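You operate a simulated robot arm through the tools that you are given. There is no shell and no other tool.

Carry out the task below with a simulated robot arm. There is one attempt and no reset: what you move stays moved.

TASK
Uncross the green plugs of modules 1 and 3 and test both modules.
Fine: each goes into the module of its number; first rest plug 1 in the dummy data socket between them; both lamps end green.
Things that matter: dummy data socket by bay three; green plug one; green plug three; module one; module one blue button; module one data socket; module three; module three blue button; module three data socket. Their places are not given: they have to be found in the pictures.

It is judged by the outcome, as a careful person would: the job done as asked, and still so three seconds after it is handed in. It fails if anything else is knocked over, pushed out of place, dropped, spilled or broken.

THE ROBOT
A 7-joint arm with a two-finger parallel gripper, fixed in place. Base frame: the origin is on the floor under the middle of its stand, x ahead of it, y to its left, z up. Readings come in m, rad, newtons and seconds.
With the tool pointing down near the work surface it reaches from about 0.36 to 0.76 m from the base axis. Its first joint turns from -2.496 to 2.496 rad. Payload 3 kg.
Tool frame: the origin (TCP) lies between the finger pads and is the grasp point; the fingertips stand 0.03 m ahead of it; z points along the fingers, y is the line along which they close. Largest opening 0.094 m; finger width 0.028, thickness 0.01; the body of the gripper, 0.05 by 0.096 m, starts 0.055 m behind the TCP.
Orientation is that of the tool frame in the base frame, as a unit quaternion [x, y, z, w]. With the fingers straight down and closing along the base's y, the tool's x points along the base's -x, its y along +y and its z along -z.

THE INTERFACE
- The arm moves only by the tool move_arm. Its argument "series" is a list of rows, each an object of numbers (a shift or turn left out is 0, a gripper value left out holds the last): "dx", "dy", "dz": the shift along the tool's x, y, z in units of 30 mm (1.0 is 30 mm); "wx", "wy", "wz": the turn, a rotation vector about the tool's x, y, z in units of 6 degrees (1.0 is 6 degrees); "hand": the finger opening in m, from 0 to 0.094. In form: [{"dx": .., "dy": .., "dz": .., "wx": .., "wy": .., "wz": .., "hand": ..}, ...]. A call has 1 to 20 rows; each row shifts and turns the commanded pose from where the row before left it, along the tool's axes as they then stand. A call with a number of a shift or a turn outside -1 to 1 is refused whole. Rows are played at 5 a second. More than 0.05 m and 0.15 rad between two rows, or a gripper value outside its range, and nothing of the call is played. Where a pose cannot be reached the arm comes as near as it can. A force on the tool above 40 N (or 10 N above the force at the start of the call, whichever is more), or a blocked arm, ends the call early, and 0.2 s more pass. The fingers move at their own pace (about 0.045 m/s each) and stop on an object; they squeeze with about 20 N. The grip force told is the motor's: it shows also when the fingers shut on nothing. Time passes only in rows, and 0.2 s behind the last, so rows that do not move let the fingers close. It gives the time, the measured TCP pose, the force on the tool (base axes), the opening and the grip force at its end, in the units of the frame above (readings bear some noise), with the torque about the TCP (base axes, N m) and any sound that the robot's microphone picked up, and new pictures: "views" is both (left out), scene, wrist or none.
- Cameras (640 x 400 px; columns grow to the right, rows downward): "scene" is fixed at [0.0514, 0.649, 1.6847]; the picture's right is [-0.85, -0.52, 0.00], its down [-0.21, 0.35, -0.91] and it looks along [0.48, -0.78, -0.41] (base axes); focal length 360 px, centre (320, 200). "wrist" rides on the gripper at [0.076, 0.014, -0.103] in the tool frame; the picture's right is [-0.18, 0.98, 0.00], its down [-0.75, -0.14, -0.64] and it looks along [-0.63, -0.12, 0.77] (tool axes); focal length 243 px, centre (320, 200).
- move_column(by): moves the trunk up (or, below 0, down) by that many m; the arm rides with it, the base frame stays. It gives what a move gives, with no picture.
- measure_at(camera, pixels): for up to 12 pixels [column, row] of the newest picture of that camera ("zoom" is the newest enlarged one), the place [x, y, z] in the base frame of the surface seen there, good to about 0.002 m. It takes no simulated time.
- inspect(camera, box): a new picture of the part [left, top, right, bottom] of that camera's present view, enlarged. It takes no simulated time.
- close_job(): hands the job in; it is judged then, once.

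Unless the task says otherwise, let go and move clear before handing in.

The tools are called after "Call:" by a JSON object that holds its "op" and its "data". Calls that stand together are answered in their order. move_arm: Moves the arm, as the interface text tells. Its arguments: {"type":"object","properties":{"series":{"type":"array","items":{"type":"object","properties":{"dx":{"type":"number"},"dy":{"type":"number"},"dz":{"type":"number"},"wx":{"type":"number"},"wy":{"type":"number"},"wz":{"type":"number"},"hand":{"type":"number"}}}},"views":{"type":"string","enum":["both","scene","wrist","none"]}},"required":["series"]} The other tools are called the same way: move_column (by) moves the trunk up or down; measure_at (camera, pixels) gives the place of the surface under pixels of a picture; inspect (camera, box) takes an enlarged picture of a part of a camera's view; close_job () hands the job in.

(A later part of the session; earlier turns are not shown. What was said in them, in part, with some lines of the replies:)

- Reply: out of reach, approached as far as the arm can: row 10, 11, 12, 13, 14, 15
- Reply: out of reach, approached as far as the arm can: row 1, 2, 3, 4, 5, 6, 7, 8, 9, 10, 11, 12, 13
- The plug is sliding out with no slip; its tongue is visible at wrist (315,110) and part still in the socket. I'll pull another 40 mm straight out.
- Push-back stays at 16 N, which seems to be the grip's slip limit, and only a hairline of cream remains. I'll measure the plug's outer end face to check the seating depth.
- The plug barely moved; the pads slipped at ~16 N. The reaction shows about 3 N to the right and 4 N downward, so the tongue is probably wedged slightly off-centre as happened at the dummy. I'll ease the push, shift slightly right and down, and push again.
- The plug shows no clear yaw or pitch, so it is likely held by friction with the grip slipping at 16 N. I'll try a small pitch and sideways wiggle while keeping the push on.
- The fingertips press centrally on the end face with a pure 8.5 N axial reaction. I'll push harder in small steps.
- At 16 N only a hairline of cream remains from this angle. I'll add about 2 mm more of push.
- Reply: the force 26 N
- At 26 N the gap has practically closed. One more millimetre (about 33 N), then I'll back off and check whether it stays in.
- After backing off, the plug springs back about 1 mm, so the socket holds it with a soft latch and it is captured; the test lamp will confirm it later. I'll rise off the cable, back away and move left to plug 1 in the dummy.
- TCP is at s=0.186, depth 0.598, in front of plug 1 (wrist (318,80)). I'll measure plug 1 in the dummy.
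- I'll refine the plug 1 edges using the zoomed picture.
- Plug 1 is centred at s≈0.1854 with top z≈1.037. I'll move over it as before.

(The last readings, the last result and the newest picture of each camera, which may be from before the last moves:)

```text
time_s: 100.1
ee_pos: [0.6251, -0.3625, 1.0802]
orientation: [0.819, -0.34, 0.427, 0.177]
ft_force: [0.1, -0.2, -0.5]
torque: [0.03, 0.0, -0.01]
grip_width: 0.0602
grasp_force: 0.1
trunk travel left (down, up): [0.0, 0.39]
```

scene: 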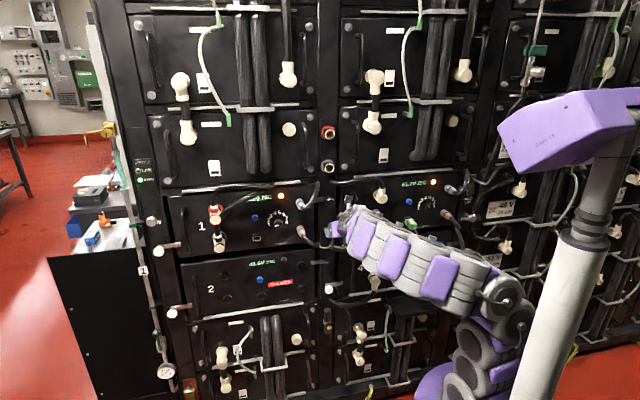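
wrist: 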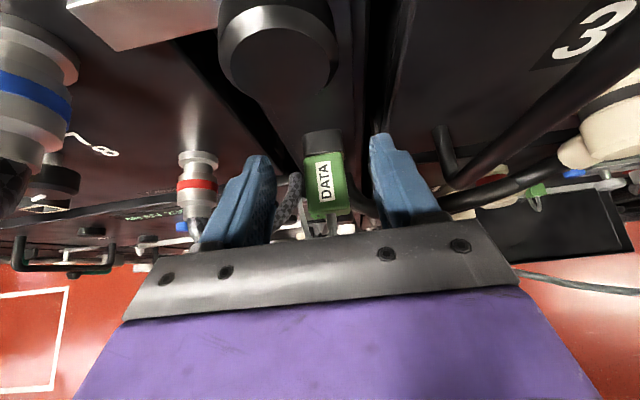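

Aligned over plug 1 (wrist (325,185)). I'll descend to z≈1.034 and close on it.

Call:
{"op": "move_arm", "data": {"series": [{"dx": -0.387, "dz": 0.339}, {"dx": -0.387, "dz": 0.339}, {"dx": -0.387, "dz": 0.339}, {}, {"hand": 0.0}, {}, {}, {}], "views": "wrist"}}

Call:
{"op": "move_arm", "data": {"series": [{}], "views": "none"}}

Call:
{"op": "inspect", "data": {"camera": "wrist", "box": [267, 90, 363, 150]}}

```text
time_s: 101.9
ee_pos: [0.6295, -0.3647, 1.0334]
orientation: [0.819, -0.34, 0.426, 0.177]
ft_force: [-1.8, -2.8, 1.5]
torque: [-0.06, -0.03, -0.05]
grip_width: 0.0334
grasp_force: 20.1
trunk travel left (down, up): [0.0, 0.39]
```

wrist: 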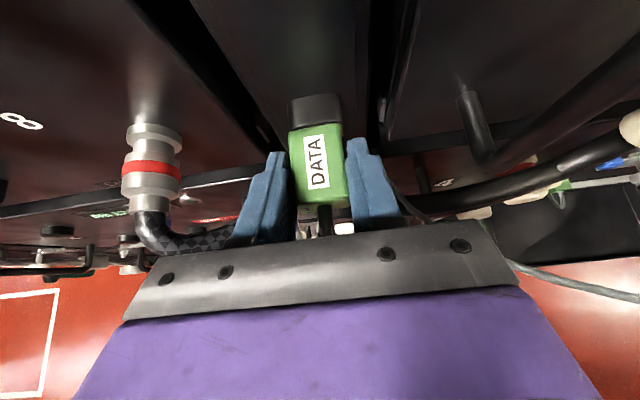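

```text
time_s: 102.3
ee_pos: [0.629, -0.3654, 1.0337]
orientation: [0.819, -0.34, 0.427, 0.177]
ft_force: [-2.0, -3.5, 2.8]
torque: [-0.07, -0.05, -0.09]
grip_width: 0.0333
grasp_force: 19.6
trunk travel left (down, up): [0.0, 0.39]
```

```text
6.67 times, centred on (315, 120) of wrist
```

zoom: 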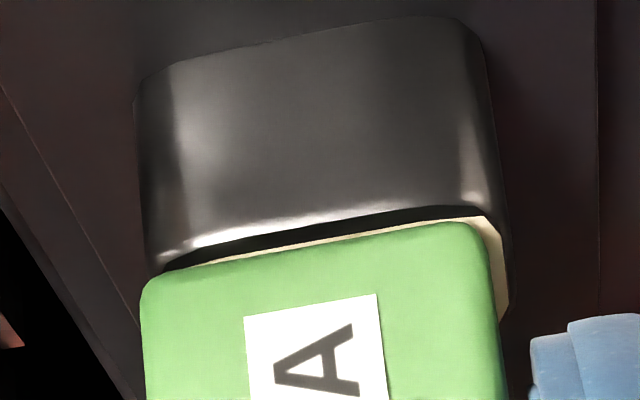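

Plug 1 is gripped (33.4 mm). I'll pull it straight out, retreat to depth ≈0.57 and lift.

Call:
{"op": "move_arm", "data": {"series": [{"dx": -0.096, "dz": -0.137}, {"dx": -0.096, "dz": -0.137}, {"dx": -0.096, "dz": -0.137}, {"dx": -0.096, "dz": -0.137}, {"dx": -0.15, "dz": -0.214}, {"dx": -0.15, "dz": -0.214}, {"dx": -0.191, "dz": -0.273}, {"dx": -0.191, "dz": -0.273}, {"dx": -0.191, "dz": -0.273}, {"dx": -0.314, "dz": -0.449}, {"dx": -0.314, "dz": -0.449}, {"dx": -0.314, "dz": -0.449}, {"dx": -0.314, "dz": -0.449}, {}], "views": "both"}}

```text
time_s: 105.3
ee_pos: [0.5369, -0.2722, 1.0317]
orientation: [0.819, -0.34, 0.427, 0.178]
ft_force: [0.0, -0.5, 0.4]
torque: [-0.02, 0.03, 0.01]
grip_width: 0.0336
grasp_force: 20.3
trunk travel left (down, up): [0.0, 0.39]
```

scene: 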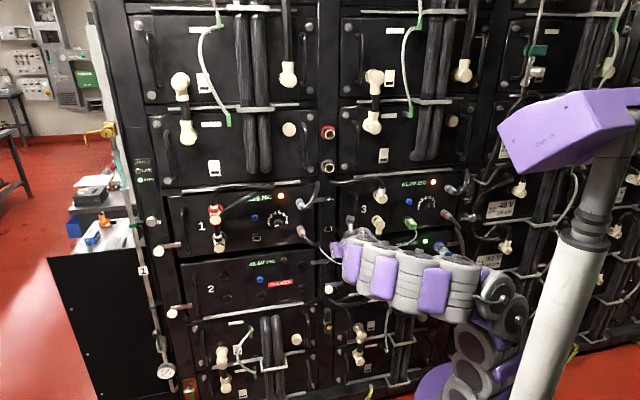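
wrist: 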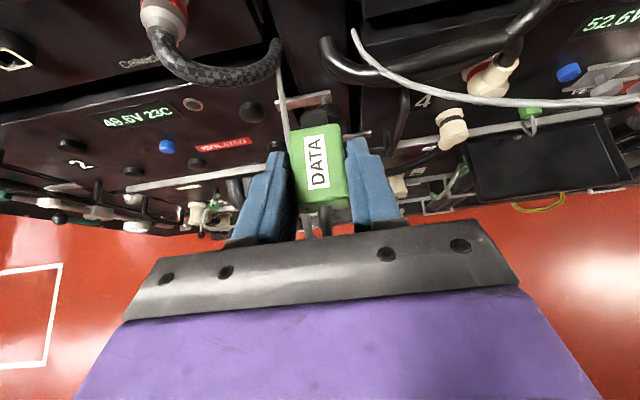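

Plug 1 is out and clear. I'll lift 30 mm and slide left 0.269 m to in front of module 1's socket.

Call:
{"op": "move_arm", "data": {"series": [{"dx": 0.41, "dz": -0.287}, {"dx": 0.41, "dz": -0.287}, {"dy": -0.9963}, {"dy": -0.9963}, {"dy": -0.9963}, {"dy": -0.9963}, {"dy": -0.9963}, {"dy": -0.9963}, {"dy": -0.9963}, {"dy": -0.9963}, {"dy": -0.9963}, {}], "views": "both"}}

Call:
{"op": "move_arm", "data": {"series": [{}], "views": "none"}}

Call:
{"op": "move_arm", "data": {"series": [{}], "views": "none"}}

```text
time_s: 107.9
ee_pos: [0.7272, -0.0805, 1.0602]
orientation: [0.819, -0.34, 0.427, 0.177]
ft_force: [0.3, 0.1, -0.4]
torque: [0.03, 0.04, 0.01]
grip_width: 0.0332
grasp_force: 19.7
trunk travel left (down, up): [0.0, 0.39]
```

scene: 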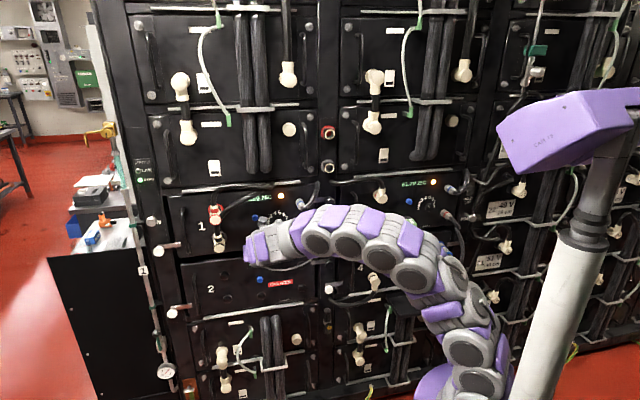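
wrist: 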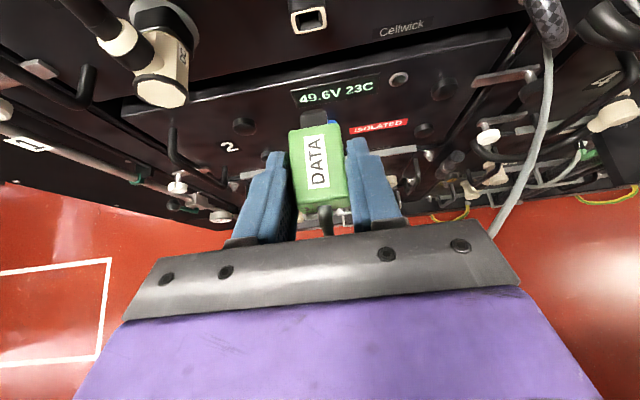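

```text
time_s: 108.3
ee_pos: [0.7273, -0.0809, 1.0599]
orientation: [0.819, -0.339, 0.427, 0.178]
ft_force: [0.0, 0.3, -0.5]
torque: [0.01, 0.0, -0.02]
grip_width: 0.0335
grasp_force: 19.6
trunk travel left (down, up): [0.0, 0.39]
```

```text
time_s: 108.7
ee_pos: [0.7273, -0.0797, 1.0613]
orientation: [0.819, -0.34, 0.427, 0.177]
ft_force: [0.0, -0.1, -1.0]
torque: [0.03, 0.05, 0.01]
grip_width: 0.0332
grasp_force: 20.4
trunk travel left (down, up): [0.0, 0.39]
```

Averaged TCP: s=0.4574, depth 0.571, z=1.0605. I'll go diagonally to the insertion line at s≈0.4557, z≈1.0285, stopping short of the socket, and look.

Call:
{"op": "move_arm", "data": {"series": [{"dx": 0.212, "dz": 0.7675, "dy": 0.014}, {"dx": 0.212, "dz": 0.7675, "dy": 0.014}, {"dx": 0.212, "dz": 0.7675, "dy": 0.014}, {"dx": 0.212, "dz": 0.7675, "dy": 0.014}, {"dx": 0.0957, "dz": 0.1365}, {"dx": 0.0957, "dz": 0.1365}, {"dx": 0.0957, "dz": 0.1365}, {}], "views": "wrist"}}

Call:
{"op": "inspect", "data": {"camera": "wrist", "box": [267, 60, 363, 120]}}

Call:
{"op": "move_arm", "data": {"series": [{}], "views": "none"}}

Call:
{"op": "move_arm", "data": {"series": [{}], "views": "none"}}

```text
time_s: 110.5
ee_pos: [0.8003, -0.1561, 1.032]
orientation: [0.819, -0.339, 0.428, 0.177]
ft_force: [-0.5, 0.1, 0.1]
torque: [0.03, 0.0, -0.03]
grip_width: 0.0334
grasp_force: 20.0
trunk travel left (down, up): [0.0, 0.39]
```

wrist: 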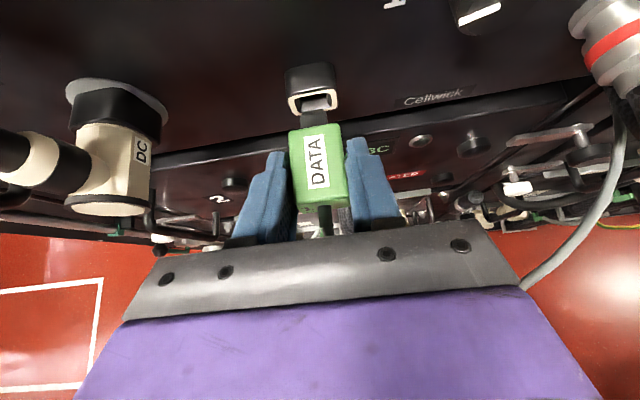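

```text
6.67 times, centred on (315, 90) of wrist
```

zoom: 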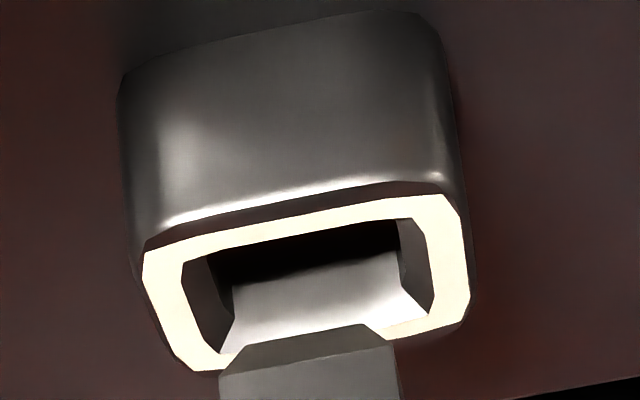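

```text
time_s: 110.9
ee_pos: [0.8022, -0.1563, 1.0316]
orientation: [0.819, -0.34, 0.427, 0.177]
ft_force: [0.2, 0.4, -0.7]
torque: [0.0, 0.02, 0.03]
grip_width: 0.0333
grasp_force: 19.8
trunk travel left (down, up): [0.0, 0.39]
```

```text
time_s: 111.3
ee_pos: [0.8007, -0.1553, 1.0314]
orientation: [0.819, -0.339, 0.428, 0.177]
ft_force: [0.5, 0.4, -0.4]
torque: [-0.02, 0.02, 0.01]
grip_width: 0.0335
grasp_force: 20.1
trunk travel left (down, up): [0.0, 0.39]
```

The tongue looks well centred on the frame laterally (tongue x≈309, frame x≈306) but TCP z=1.0317 is about 3 mm high. I'll verify heights by measurement.

Call:
{"op": "measure_at", "data": {"camera": "zoom", "pixels": [[230, 385], [388, 375], [310, 380], [250, 355], [365, 340], [165, 280], [175, 320], [440, 225], [452, 280], [290, 230], [200, 358], [440, 315]]}}

```text
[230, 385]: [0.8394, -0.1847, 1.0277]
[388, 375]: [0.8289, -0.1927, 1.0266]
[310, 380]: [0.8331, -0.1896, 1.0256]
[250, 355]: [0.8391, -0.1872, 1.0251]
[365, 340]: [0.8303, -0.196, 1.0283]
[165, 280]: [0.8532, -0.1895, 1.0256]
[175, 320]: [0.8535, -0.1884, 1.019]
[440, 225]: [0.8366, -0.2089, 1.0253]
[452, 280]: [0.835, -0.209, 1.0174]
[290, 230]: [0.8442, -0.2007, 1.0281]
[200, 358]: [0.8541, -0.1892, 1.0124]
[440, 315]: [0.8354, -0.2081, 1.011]
```

Lateral alignment is within 0.1 mm; the tongue needs to be about 2.5 mm lower. I'll lower it and insert about 23 mm in small steps.

Call:
{"op": "move_arm", "data": {"series": [{"dx": -0.068, "dz": 0.048}, {}, {"dx": 0.0957, "dz": 0.1365}, {"dx": 0.0957, "dz": 0.1365}, {"dx": 0.0957, "dz": 0.1365}, {"dx": 0.0957, "dz": 0.1365}, {"dx": 0.057, "dz": 0.082}, {}], "views": "wrist"}}

Call:
{"op": "inspect", "data": {"camera": "wrist", "box": [267, 80, 363, 140]}}

```text
time_s: 113.1
ee_pos: [0.818, -0.1738, 1.0296]
orientation: [0.819, -0.34, 0.427, 0.177]
ft_force: [-0.4, 0.6, -0.5]
torque: [0.0, 0.04, -0.02]
grip_width: 0.0335
grasp_force: 20.2
trunk travel left (down, up): [0.0, 0.39]
```

wrist: 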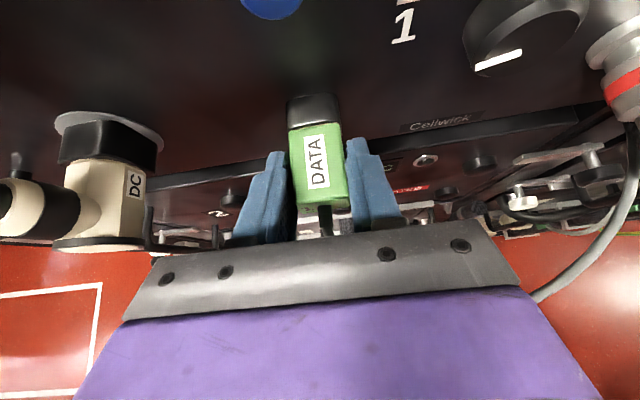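

```text
6.67 times, centred on (315, 110) of wrist
```

zoom: 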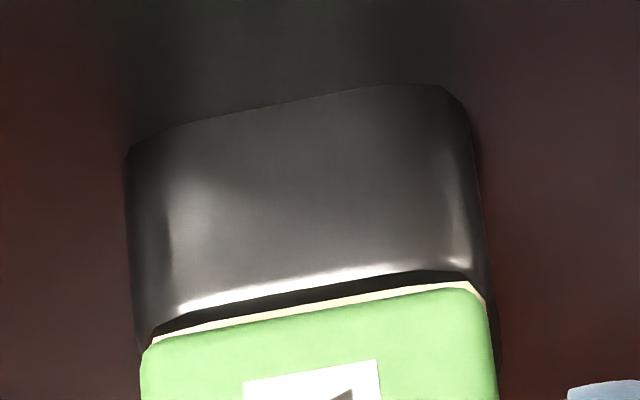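

Depth 0.701 with zero contact force and only a thin strip showing. I'll push the last few millimetres.

Call:
{"op": "move_arm", "data": {"series": [{"dx": 0.019, "dz": 0.0273}, {"dx": 0.019, "dz": 0.0273}, {"dx": 0.019, "dz": 0.0273}, {}], "views": "wrist"}}

Call:
{"op": "inspect", "data": {"camera": "wrist", "box": [267, 80, 363, 140]}}

```text
time_s: 114.1
ee_pos: [0.8185, -0.1727, 1.029]
orientation: [0.819, -0.339, 0.428, 0.178]
ft_force: [-11.2, 8.6, -3.8]
torque: [0.17, 0.22, -0.04]
grip_width: 0.0335
grasp_force: 19.7
trunk travel left (down, up): [0.0, 0.39]
```

wrist: 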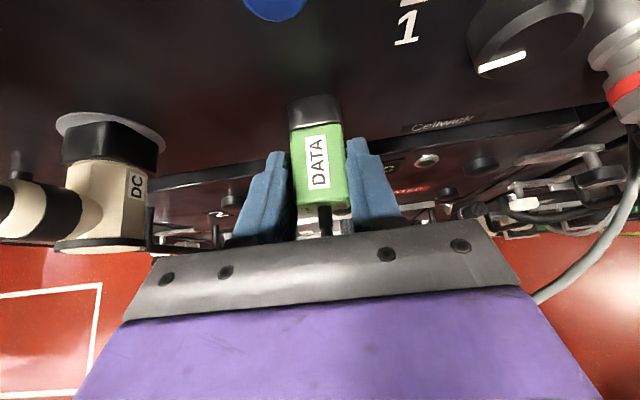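

```text
6.67 times, centred on (315, 110) of wrist
```

zoom: 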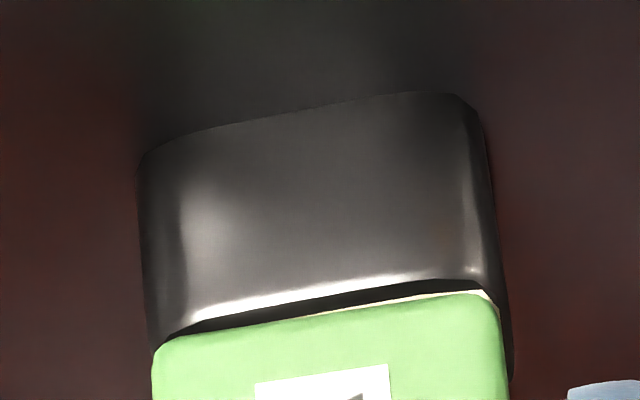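

The strip is now gone except for a trace at the right, with 14 N axial. I'll push one more millimetre and then open the fingers directly while pushing.

Call:
{"op": "move_arm", "data": {"series": [{"dx": 0.019, "dz": 0.0273}, {}, {"hand": 0.06}, {}, {}], "views": "wrist"}}

Call:
{"op": "inspect", "data": {"camera": "wrist", "box": [267, 80, 363, 140]}}

```text
time_s: 115.3
ee_pos: [0.8211, -0.1755, 1.03]
orientation: [0.818, -0.34, 0.428, 0.178]
ft_force: [-0.4, -0.4, -0.1]
torque: [0.05, 0.03, 0.0]
grip_width: 0.0601
grasp_force: 0.0
trunk travel left (down, up): [0.0, 0.39]
```

wrist: 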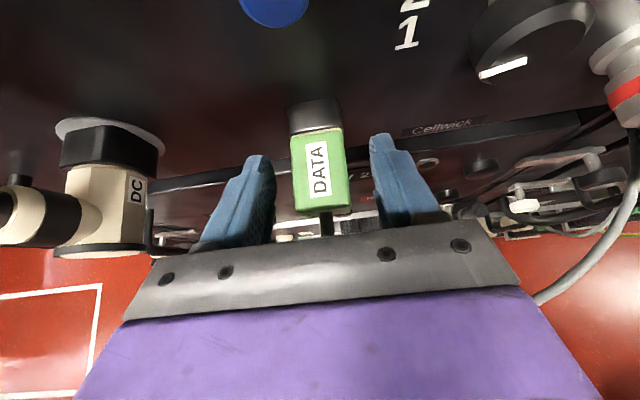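

```text
6.67 times, centred on (315, 110) of wrist
```

zoom: 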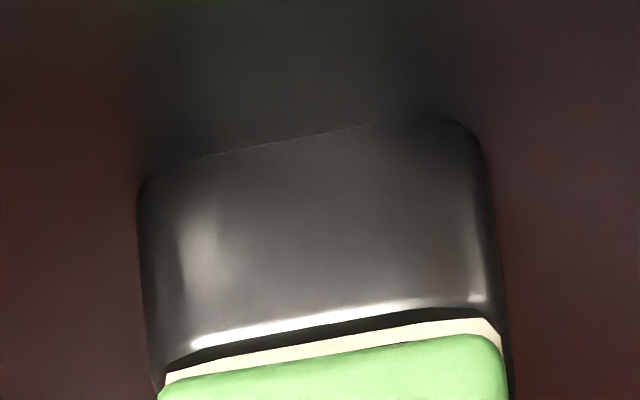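

Plug 1 sits in module 1 with the same slight soft-latch offset. Before pressing module 1's button, I need to know where the black cables above it run, because the camera box sits about 120 mm above the tool; I'll rise off the plug, back away, and measure.

Call:
{"op": "move_arm", "data": {"series": [{"dx": 0.273, "dz": -0.191}, {"dx": 0.546, "dz": -0.383}, {"dx": 0.546, "dz": -0.383}, {"dx": 0.1, "dz": -0.07}, {"dx": -0.38, "dz": -0.546}, {"dx": -0.38, "dz": -0.546}, {"dx": -0.38, "dz": -0.546, "hand": 0.0}, {"dx": -0.38, "dz": -0.546}, {}, {}], "views": "both"}}

Call:
{"op": "inspect", "data": {"camera": "scene", "box": [192, 160, 320, 240]}}

Call:
{"op": "measure_at", "data": {"camera": "zoom", "pixels": [[120, 230], [160, 190], [200, 165], [250, 145], [300, 135], [340, 130], [380, 128], [310, 290], [420, 150], [130, 260], [250, 180], [310, 280]]}}

```text
time_s: 117.5
ee_pos: [0.7631, -0.1187, 1.0826]
orientation: [0.819, -0.339, 0.427, 0.177]
ft_force: [0.7, 0.1, -0.2]
torque: [0.0, 0.0, 0.0]
grip_width: 0.0001
grasp_force: 19.9
trunk travel left (down, up): [0.0, 0.39]
```

scene: 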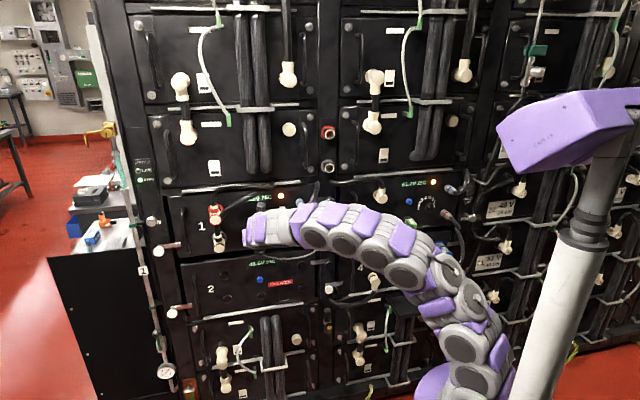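
wrist: 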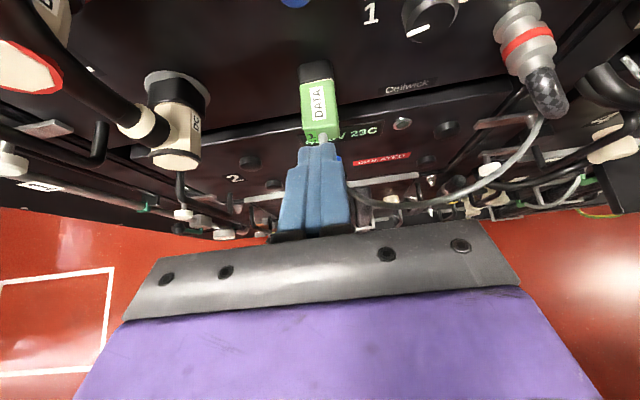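

```text
5.00 times, centred on (256, 200) of scene
```

zoom: 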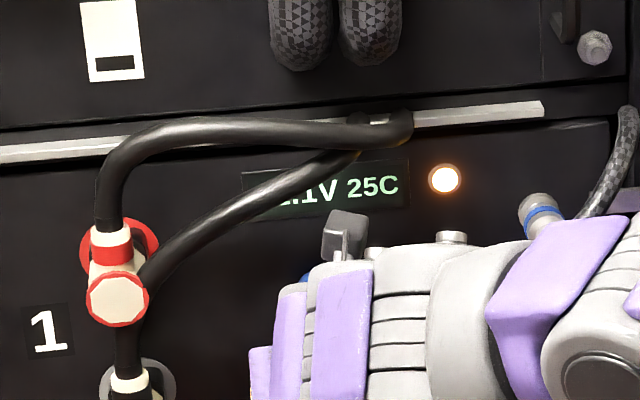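

```text
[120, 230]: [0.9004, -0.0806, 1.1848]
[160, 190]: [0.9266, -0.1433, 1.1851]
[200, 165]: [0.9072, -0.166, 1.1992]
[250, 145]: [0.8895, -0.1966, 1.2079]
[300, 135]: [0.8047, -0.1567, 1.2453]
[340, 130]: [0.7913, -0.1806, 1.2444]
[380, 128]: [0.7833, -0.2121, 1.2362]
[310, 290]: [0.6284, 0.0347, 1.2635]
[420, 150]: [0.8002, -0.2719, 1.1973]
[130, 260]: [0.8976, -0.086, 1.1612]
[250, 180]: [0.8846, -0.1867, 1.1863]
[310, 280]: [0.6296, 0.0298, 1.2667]
```

The upper black cable passes above the button at depth ≈0.68, z≈1.245, so at 55° tilt the camera box would hit it. I'll use a flatter tool (about 76°), which moves the camera back and down; first I'll check the lower cable too.

Call:
{"op": "measure_at", "data": {"camera": "zoom", "pixels": [[180, 252], [220, 225], [260, 200], [300, 180], [330, 165], [350, 158], [250, 132], [200, 130], [370, 125], [400, 128], [345, 225], [325, 240]]}}

Call:
{"op": "move_arm", "data": {"series": [{"wy": 0.875}, {"wy": 0.875}, {"wy": 0.875}, {"wy": 0.875}, {}], "views": "both"}}

```text
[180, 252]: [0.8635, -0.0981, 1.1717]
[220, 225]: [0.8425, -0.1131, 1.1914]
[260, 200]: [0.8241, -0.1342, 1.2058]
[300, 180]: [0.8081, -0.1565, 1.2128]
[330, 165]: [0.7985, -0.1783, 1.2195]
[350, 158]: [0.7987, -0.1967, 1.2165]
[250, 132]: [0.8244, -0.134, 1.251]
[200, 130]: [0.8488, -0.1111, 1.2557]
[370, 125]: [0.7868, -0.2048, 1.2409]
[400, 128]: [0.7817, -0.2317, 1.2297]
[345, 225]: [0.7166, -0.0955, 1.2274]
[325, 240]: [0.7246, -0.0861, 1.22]
```

```text
time_s: 118.7
ee_pos: [0.7626, -0.1181, 1.0835]
orientation: [0.727, -0.302, 0.57, 0.237]
ft_force: [0.4, -0.1, -0.4]
torque: [0.02, -0.03, -0.03]
grip_width: 0.0
grasp_force: 19.9
trunk travel left (down, up): [0.0, 0.39]
```

scene: 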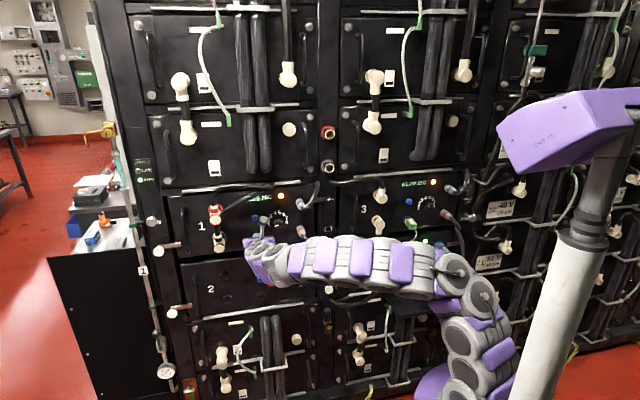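
wrist: 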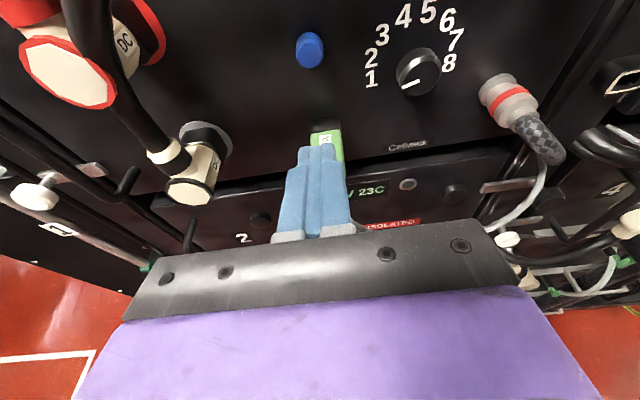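

Tilt is now 76° and the blue button of module 1 is in clear view at wrist (309,50). The cables stay at depth ≥0.68 while the camera box will be at ≤0.65, so it is clear. I'll measure the button.

Call:
{"op": "inspect", "data": {"camera": "wrist", "box": [277, 30, 341, 70]}}

Call:
{"op": "measure_at", "data": {"camera": "zoom", "pixels": [[310, 230], [310, 180], [230, 230], [390, 220], [310, 290], [310, 130], [250, 270], [370, 270], [300, 210], [330, 250], [270, 200], [360, 200]]}}

Call:
{"op": "measure_at", "data": {"camera": "wrist", "pixels": [[312, 150], [325, 148], [300, 152], [318, 147], [330, 160], [297, 170], [333, 190], [289, 200]]}}

```text
10.00 times, centred on (309, 50) of wrist
```

zoom: 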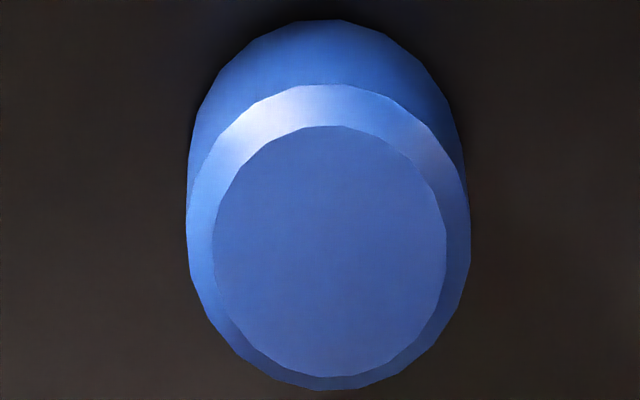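

```text
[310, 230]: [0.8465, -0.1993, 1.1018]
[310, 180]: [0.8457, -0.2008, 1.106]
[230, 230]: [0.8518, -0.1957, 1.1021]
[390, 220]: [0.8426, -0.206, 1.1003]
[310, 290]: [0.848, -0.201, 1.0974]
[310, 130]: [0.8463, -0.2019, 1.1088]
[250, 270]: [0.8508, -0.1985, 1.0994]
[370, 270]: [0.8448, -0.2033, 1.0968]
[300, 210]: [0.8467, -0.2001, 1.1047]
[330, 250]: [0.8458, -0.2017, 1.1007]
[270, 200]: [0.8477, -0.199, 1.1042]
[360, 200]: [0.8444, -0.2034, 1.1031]
```

```text
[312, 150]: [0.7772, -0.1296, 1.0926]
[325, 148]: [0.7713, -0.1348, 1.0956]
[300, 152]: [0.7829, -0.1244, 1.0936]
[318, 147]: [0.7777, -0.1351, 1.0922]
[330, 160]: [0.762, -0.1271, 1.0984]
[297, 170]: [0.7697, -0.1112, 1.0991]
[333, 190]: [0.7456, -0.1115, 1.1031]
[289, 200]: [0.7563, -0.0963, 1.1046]
```

Button 1's face is centred at s≈0.4554, z≈1.101, depth≈0.7405. I'll bring the closed fingertips up to about 8 mm in front of it.

Call:
{"op": "move_arm", "data": {"series": [{"dx": 0.2785, "dz": 0.592}, {"dx": 0.2785, "dz": 0.592}, {"dx": 0.2785, "dz": 0.592, "dy": 0.02}, {"dx": 0.2785, "dz": 0.592}, {}], "views": "both"}}

```text
time_s: 119.9
ee_pos: [0.8165, -0.1756, 1.1001]
orientation: [0.727, -0.302, 0.569, 0.236]
ft_force: [0.9, 0.7, 0.5]
torque: [0.01, 0.0, -0.01]
grip_width: 0.0
grasp_force: 19.8
trunk travel left (down, up): [0.0, 0.39]
```

scene: 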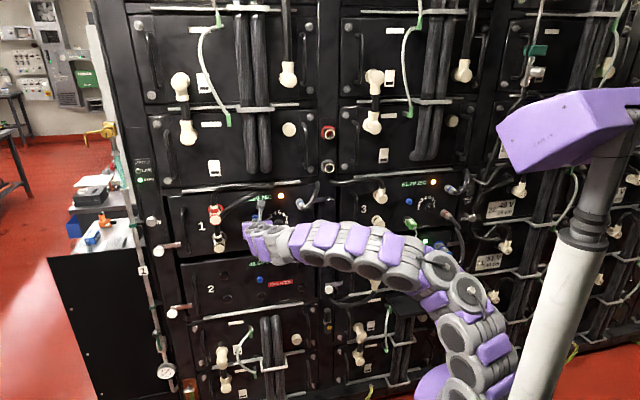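
wrist: 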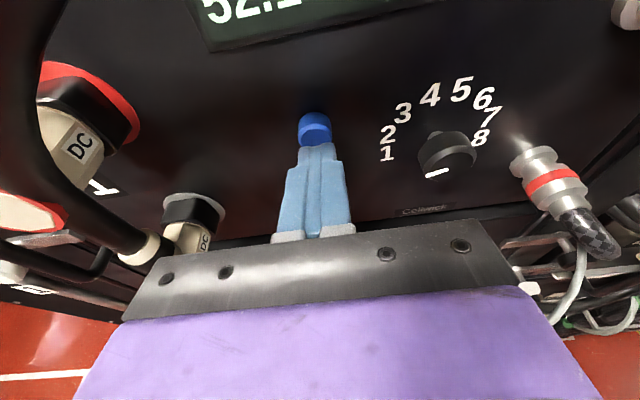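

The fingertips are just in front of the button (wrist (315,135)). I'll press forward in 2 mm steps, watching force, sound and the lamp.

Call:
{"op": "move_arm", "data": {"series": [{"dx": 0.0159, "dz": 0.0647}, {"dx": 0.0159, "dz": 0.0647}, {"dx": 0.0159, "dz": 0.0647}, {"dx": 0.0159, "dz": 0.0647}, {}], "views": "both"}}

```text
time_s: 121.1
ee_pos: [0.8228, -0.1804, 1.0995]
orientation: [0.727, -0.302, 0.569, 0.237]
ft_force: [-0.8, 1.5, -0.5]
torque: [-0.02, -0.03, 0.0]
grip_width: 0.0
grasp_force: 19.8
trunk travel left (down, up): [0.0, 0.39]
```

scene: 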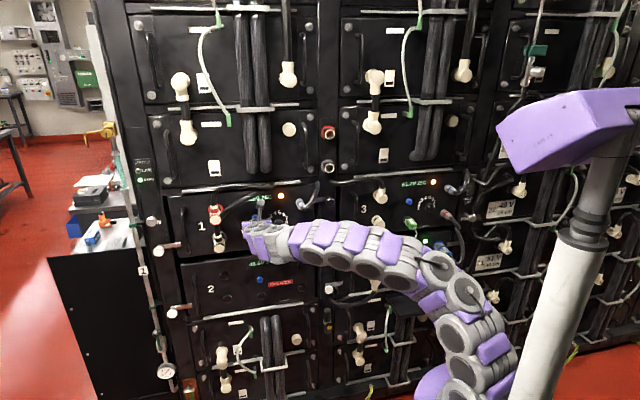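
wrist: 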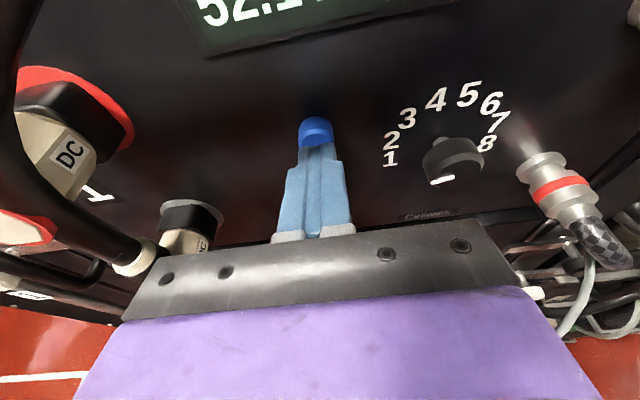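

First contact (about 1.6 N) at depth 0.709. I'll press in a further 5 mm.

Call:
{"op": "move_arm", "data": {"series": [{"dx": 0.0159, "dz": 0.0647}, {"dx": 0.0159, "dz": 0.0647}, {"dx": 0.008, "dz": 0.0324}, {}, {}], "views": "both"}}

Call:
{"op": "inspect", "data": {"camera": "scene", "box": [240, 170, 304, 210]}}

```text
time_s: 122.3
ee_pos: [0.8265, -0.1836, 1.0988]
orientation: [0.727, -0.302, 0.569, 0.236]
ft_force: [-1.8, 2.2, -1.8]
torque: [0.0, -0.01, 0.0]
grip_width: 0.0
grasp_force: 20.0
trunk travel left (down, up): [0.0, 0.39]
heard: click
```

scene: 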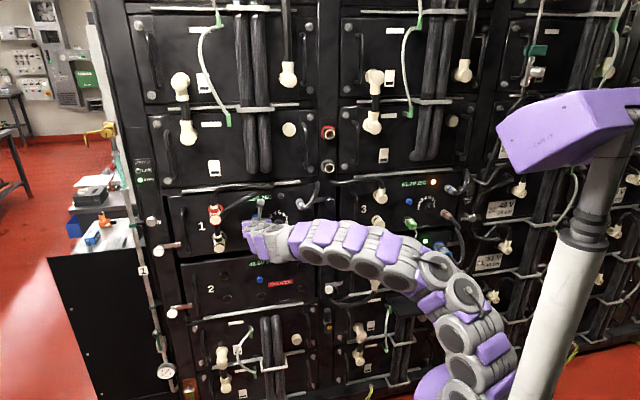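
wrist: 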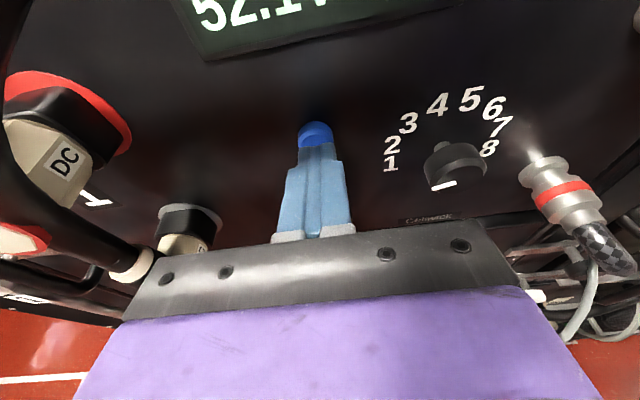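

```text
10.00 times, centred on (272, 190) of scene
```

zoom: 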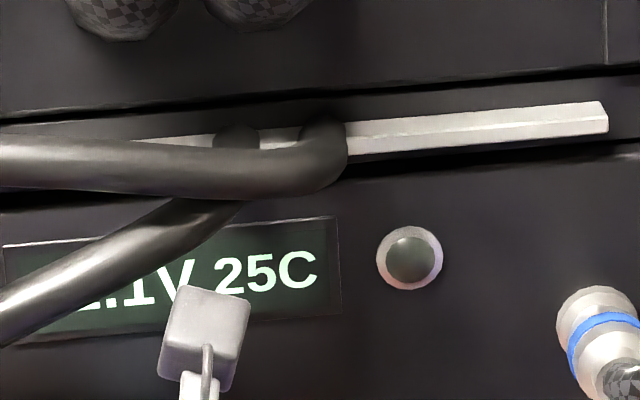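

A click was heard and module 1's lamp has gone dark, perhaps while the test is running. I'll release the button by backing off and watch the lamp.

Call:
{"op": "move_arm", "data": {"series": [{"dx": -0.0398, "dz": -0.162}, {"dx": -0.0398, "dz": -0.162}, {"dx": -0.0398, "dz": -0.162}, {"dx": -0.0398, "dz": -0.162}, {}, {}, {}], "views": "both"}}

Call:
{"op": "inspect", "data": {"camera": "scene", "box": [240, 170, 304, 210]}}

```text
time_s: 123.9
ee_pos: [0.8126, -0.1692, 1.1001]
orientation: [0.728, -0.302, 0.569, 0.236]
ft_force: [-0.5, -0.2, 0.9]
torque: [0.04, -0.01, -0.02]
grip_width: 0.0
grasp_force: 19.5
trunk travel left (down, up): [0.0, 0.39]
```

scene: 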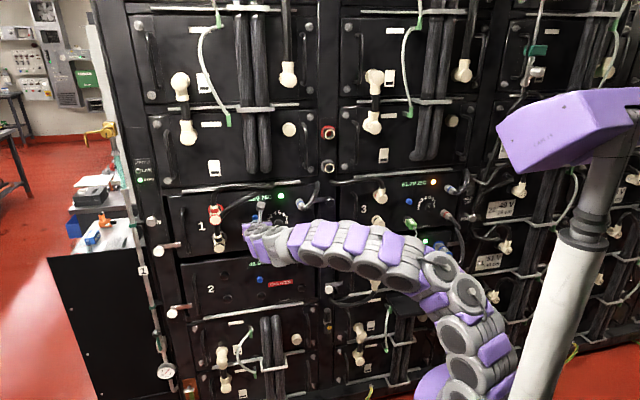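
wrist: 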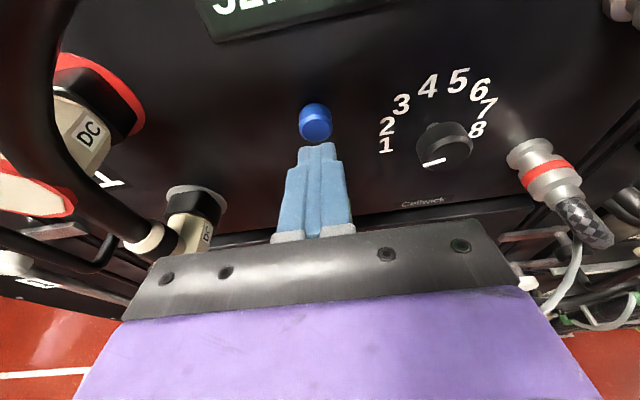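

```text
10.00 times, centred on (272, 190) of scene
```

zoom: 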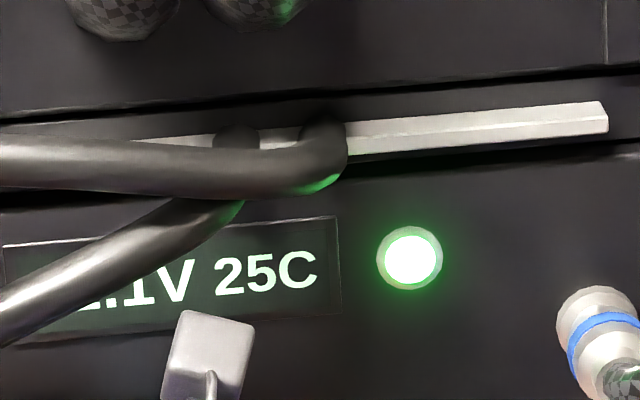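

Module 1's lamp is now green. I'll retreat, ease the tilt back to 55°, and slide right towards module 3's button.

Call:
{"op": "move_arm", "data": {"series": [{"dx": -0.187, "dz": -0.76}, {"dx": -0.187, "dz": -0.76}, {"dx": -0.187, "dz": -0.76}, {"dx": -0.187, "dz": -0.76}, {"wy": -0.875}, {"wy": -0.875}, {"wy": -0.875}, {"wy": -0.875}, {"dy": 1}, {"dy": 1}, {"dy": 1}, {"dy": 1}, {"dy": 1}, {"dy": 1}, {"dy": 1}, {"dy": 1}, {"dy": 1}, {"dy": 1}], "views": "both"}}

```text
time_s: 127.7
ee_pos: [0.5319, -0.3168, 1.0978]
orientation: [0.819, -0.34, 0.426, 0.177]
ft_force: [0.2, -0.4, 0.1]
torque: [0.01, 0.0, 0.0]
grip_width: 0.0002
grasp_force: 19.8
trunk travel left (down, up): [0.0, 0.39]
```

scene: 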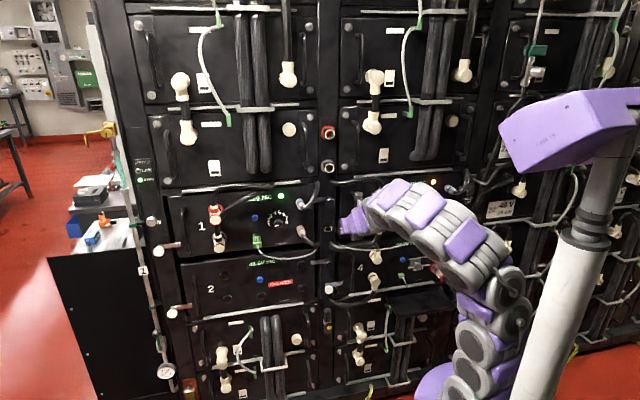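
wrist: 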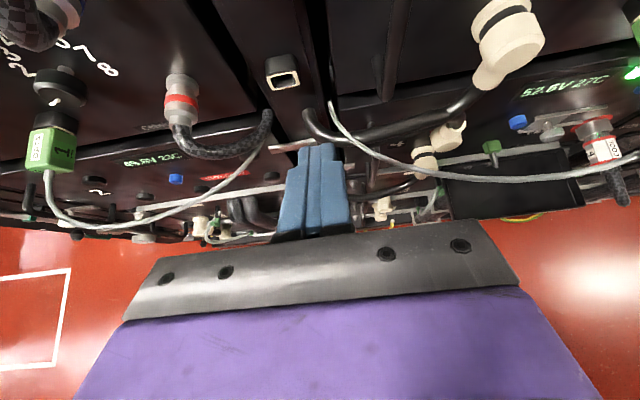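

All clear, module 1 lamp still green. I'll continue to module 3 and raise the tilt again there.

Call:
{"op": "move_arm", "data": {"series": [{"dy": 0.985}, {"dy": 0.985}, {"dy": 0.985}, {"dy": 0.985}, {"dy": 0.985}, {"dy": 0.985}, {"dy": 0.985}, {"dy": 0.985}, {"dy": 0.985}, {"dy": 0.985}, {"wy": 0.7}, {"wy": 0.7}, {"wy": 0.7}, {"wy": 0.7}, {}], "views": "both"}}

```text
time_s: 130.9
ee_pos: [0.3234, -0.5262, 1.0985]
orientation: [0.748, -0.31, 0.542, 0.224]
ft_force: [-0.6, 0.2, 0.3]
torque: [0.05, -0.01, 0.0]
grip_width: 0.0002
grasp_force: 20.4
trunk travel left (down, up): [0.0, 0.39]
```

scene: 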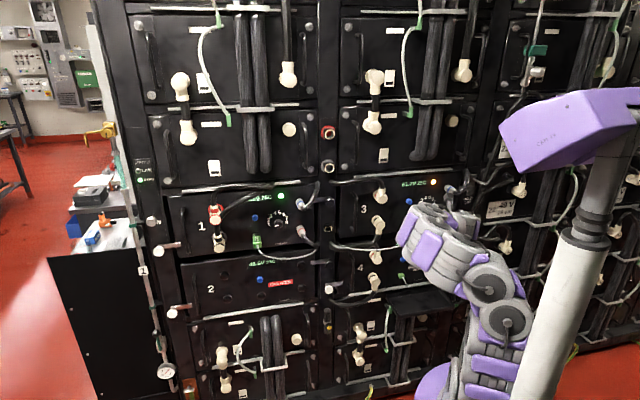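
wrist: 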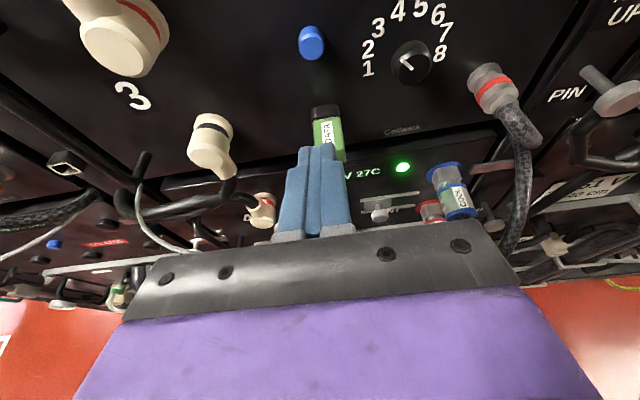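

Tilt is 71.8° and module 3's blue button is at wrist (311,42). I'll measure it.

Call:
{"op": "inspect", "data": {"camera": "wrist", "box": [279, 22, 343, 62]}}

Call:
{"op": "measure_at", "data": {"camera": "zoom", "pixels": [[310, 230], [310, 180], [230, 230], [390, 220], [310, 290], [330, 250], [250, 260], [370, 260]]}}

Call:
{"op": "inspect", "data": {"camera": "scene", "box": [352, 160, 480, 240]}}

```text
10.00 times, centred on (311, 42) of wrist
```

zoom: 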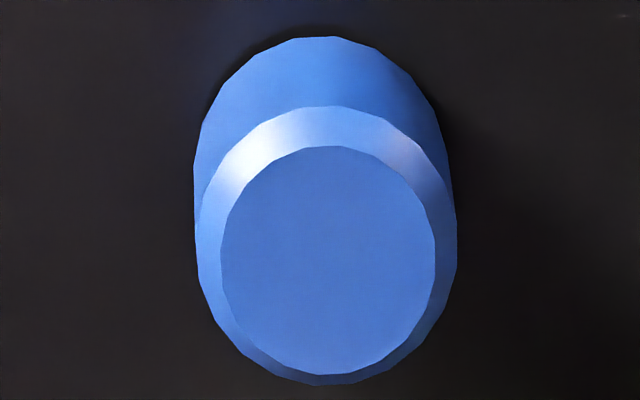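

```text
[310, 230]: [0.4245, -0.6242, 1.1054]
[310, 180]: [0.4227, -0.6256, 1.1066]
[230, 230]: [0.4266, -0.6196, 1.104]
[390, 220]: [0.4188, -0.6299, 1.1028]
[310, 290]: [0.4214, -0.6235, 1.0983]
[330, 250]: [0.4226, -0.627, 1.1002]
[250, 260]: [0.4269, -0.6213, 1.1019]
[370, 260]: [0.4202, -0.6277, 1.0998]
```

```text
5.00 times, centred on (416, 200) of scene
```

zoom: 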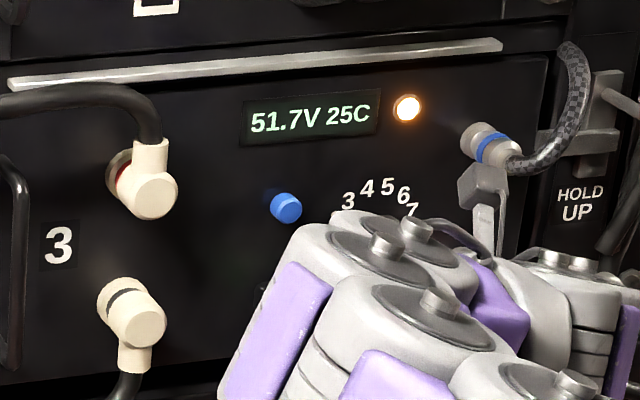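

Button 3's face is centred at s≈−0.1445, z≈1.1005, depth≈0.741. I'll approach to about 8 mm in front of it.

Call:
{"op": "move_arm", "data": {"series": [{"dx": 0.27, "dz": 0.7815, "dy": 0.009}, {"dx": 0.27, "dz": 0.7815, "dy": 0.009}, {"dx": 0.27, "dz": 0.7815, "dy": 0.009}, {"dx": 0.27, "dz": 0.7815, "dy": 0.009}, {}], "views": "wrist"}}

```text
time_s: 132.1
ee_pos: [0.3919, -0.595, 1.1018]
orientation: [0.747, -0.312, 0.541, 0.226]
ft_force: [0.3, -0.7, 0.5]
torque: [0.02, 0.01, 0.0]
grip_width: 0.0001
grasp_force: 20.0
trunk travel left (down, up): [0.0, 0.39]
```

wrist: 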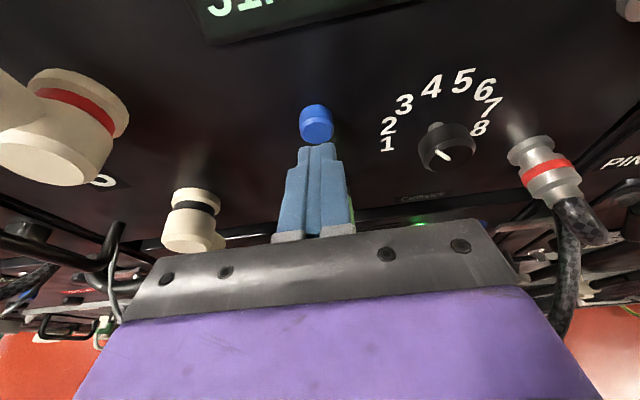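

The fingertips are right in front of the button. I'll press forward in 2 mm steps to about 15 mm and watch for the click.

Call:
{"op": "move_arm", "data": {"series": [{"dx": 0.0312, "dz": 0.095}, {"dx": 0.0312, "dz": 0.095}, {"dx": 0.0312, "dz": 0.095}, {"dx": 0.0208, "dz": 0.0633}, {"dx": 0.0208, "dz": 0.0633}, {"dx": 0.0208, "dz": 0.0633}, {}, {}], "views": "both"}}

Call:
{"op": "inspect", "data": {"camera": "scene", "box": [400, 162, 464, 202]}}

```text
time_s: 133.9
ee_pos: [0.4022, -0.6074, 1.0994]
orientation: [0.748, -0.31, 0.543, 0.225]
ft_force: [-1.0, 2.2, 1.4]
torque: [-0.02, 0.01, 0.02]
grip_width: 0.0001
grasp_force: 19.9
trunk travel left (down, up): [0.0, 0.39]
heard: click
```

scene: 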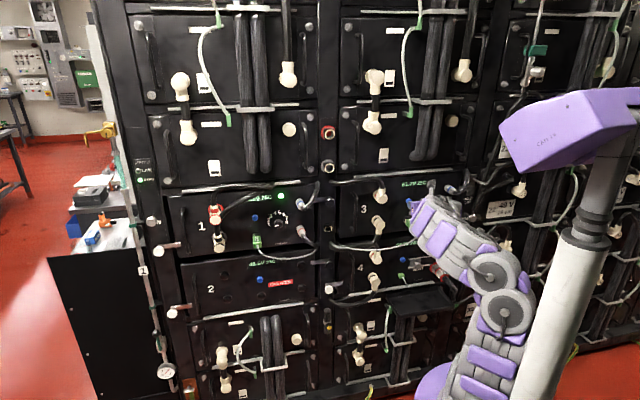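
wrist: 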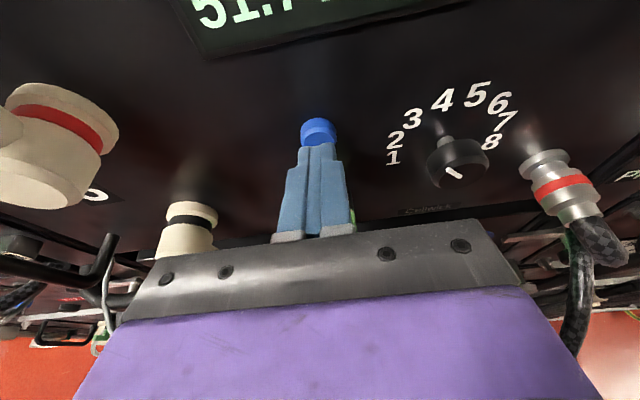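

```text
10.00 times, centred on (432, 182) of scene
```

zoom: 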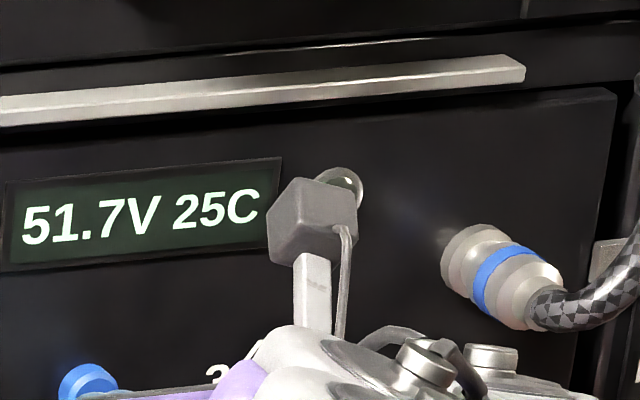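

Click heard and the module 3 lamp has gone dark as module 1's did. I'll release the button, retreat clear of the rack and check the lamp.

Call:
{"op": "move_arm", "data": {"series": [{"dx": -0.052, "dz": -0.158}, {"dx": -0.052, "dz": -0.158}, {"dx": -0.156, "dz": -0.475}, {"dx": -0.26, "dz": -0.79}, {"dx": -0.26, "dz": -0.79}, {"dx": -0.26, "dz": -0.79}, {}, {}], "views": "both"}}

Call:
{"op": "inspect", "data": {"camera": "scene", "box": [352, 160, 480, 240]}}

```text
time_s: 135.7
ee_pos: [0.3336, -0.5354, 1.1006]
orientation: [0.748, -0.311, 0.542, 0.225]
ft_force: [0.6, 0.9, 0.1]
torque: [-0.02, -0.02, -0.04]
grip_width: 0.0002
grasp_force: 20.0
trunk travel left (down, up): [0.0, 0.39]
```

scene: 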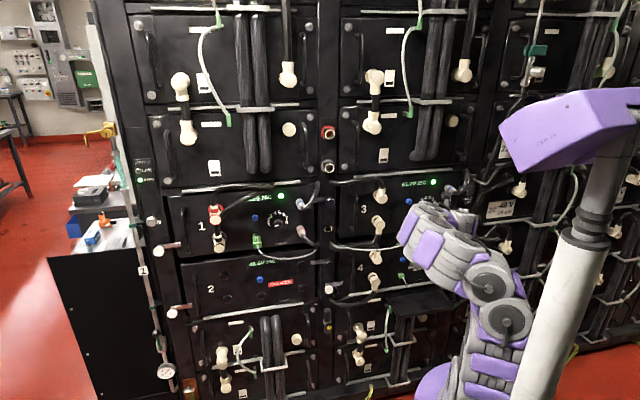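
wrist: 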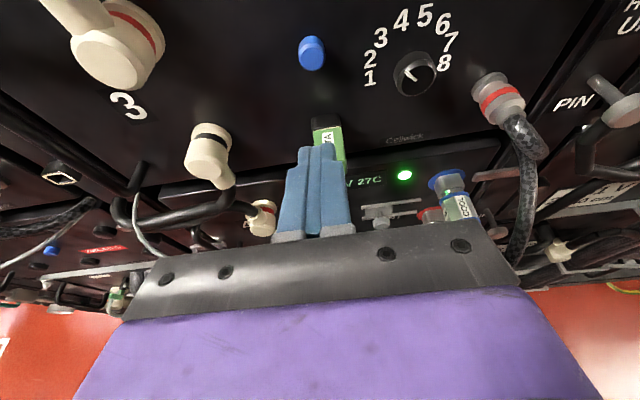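

```text
5.00 times, centred on (416, 200) of scene
```

zoom: 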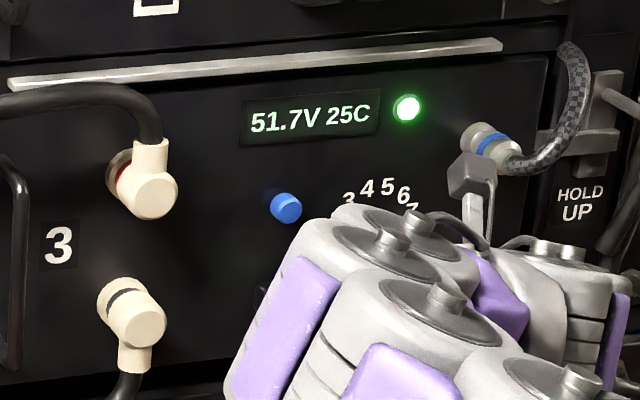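

Both lamps are green. I'll move the hand further clear, relax the fingers, and do a last check of the plugs and surroundings.

Call:
{"op": "move_arm", "data": {"series": [{"wy": -0.7, "hand": 0.03}, {"wy": -0.7}, {"wy": -0.7}, {"wy": -0.7}, {"dx": -0.5, "dz": -0.7}, {"dx": -0.5, "dz": -0.7}, {}, {}], "views": "both"}}

Call:
{"op": "inspect", "data": {"camera": "scene", "box": [160, 160, 480, 300]}}

Call:
{"op": "inspect", "data": {"camera": "wrist", "box": [230, 0, 420, 120]}}

Call:
{"op": "inspect", "data": {"camera": "scene", "box": [225, 200, 289, 260]}}

```text
time_s: 137.5
ee_pos: [0.2972, -0.4998, 1.0977]
orientation: [0.819, -0.34, 0.427, 0.177]
ft_force: [-0.2, 1.4, 0.4]
torque: [0.0, -0.05, -0.03]
grip_width: 0.0297
grasp_force: 0.2
trunk travel left (down, up): [0.0, 0.39]
```

scene: 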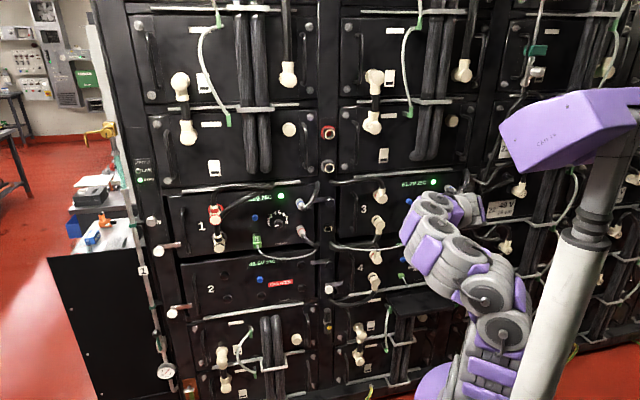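
wrist: 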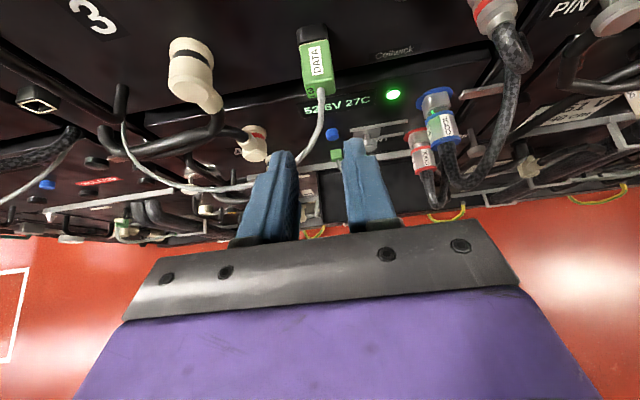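

```text
2.00 times, centred on (320, 230) of scene
```

zoom: 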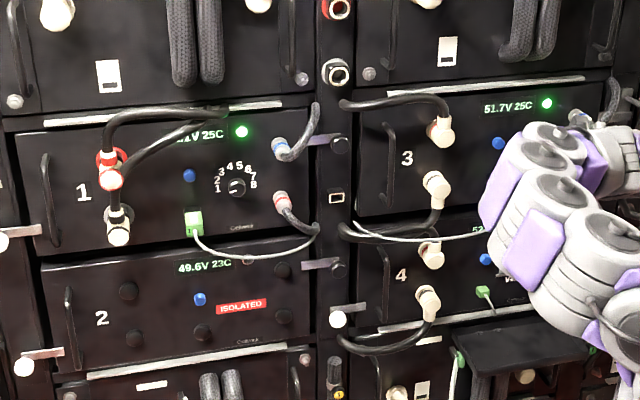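

```text
3.33 times, centred on (325, 60) of wrist
```

zoom: 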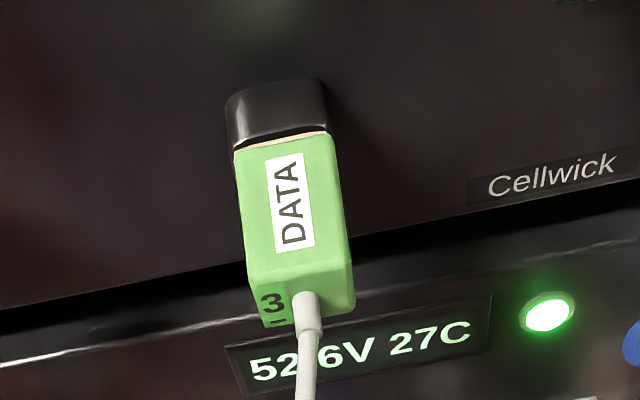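

```text
6.67 times, centred on (257, 230) of scene
```

zoom: 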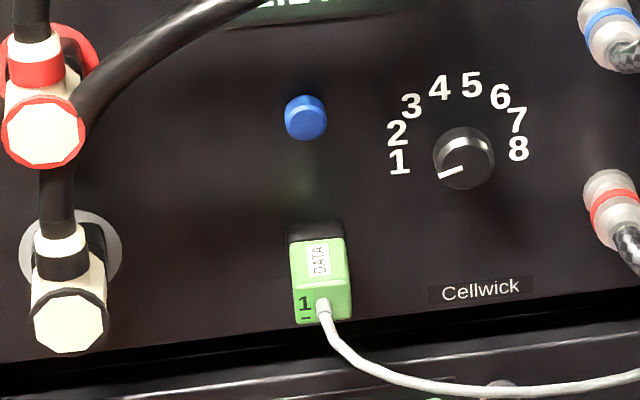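

Plug "1" is in module 1 and plug "3" is in module 3. The cables no longer cross, the dummy is empty, both lamps are green, and the hand is clear. I'll hand the job in.

Call:
{"op": "close_job", "data": {}}

```text
The job is handed in.
```

The green plugs are uncrossed: plug 1 is in module 1 and plug 3 is in module 3. I tested both modules, and both lamps were green when I handed the job in.

- **Order:** I rested plug 1 in the dummy data socket first, then moved plug 3 to module 3, then plug 1 to module 1. The dummy socket is empty again.
- **Tests:** Each blue button gave a click. Each lamp went dark while the button was held, then showed green once I let go.
- **Plug fit:** Both plugs sit about 1 mm short of flush with their sockets. Plug 3 sprang back to that position even after a firm push of about 30 N. Both modules still passed their tests like this.

The last pictures showed nothing else in view knocked or moved. The hand was clear of the rack when I handed in.
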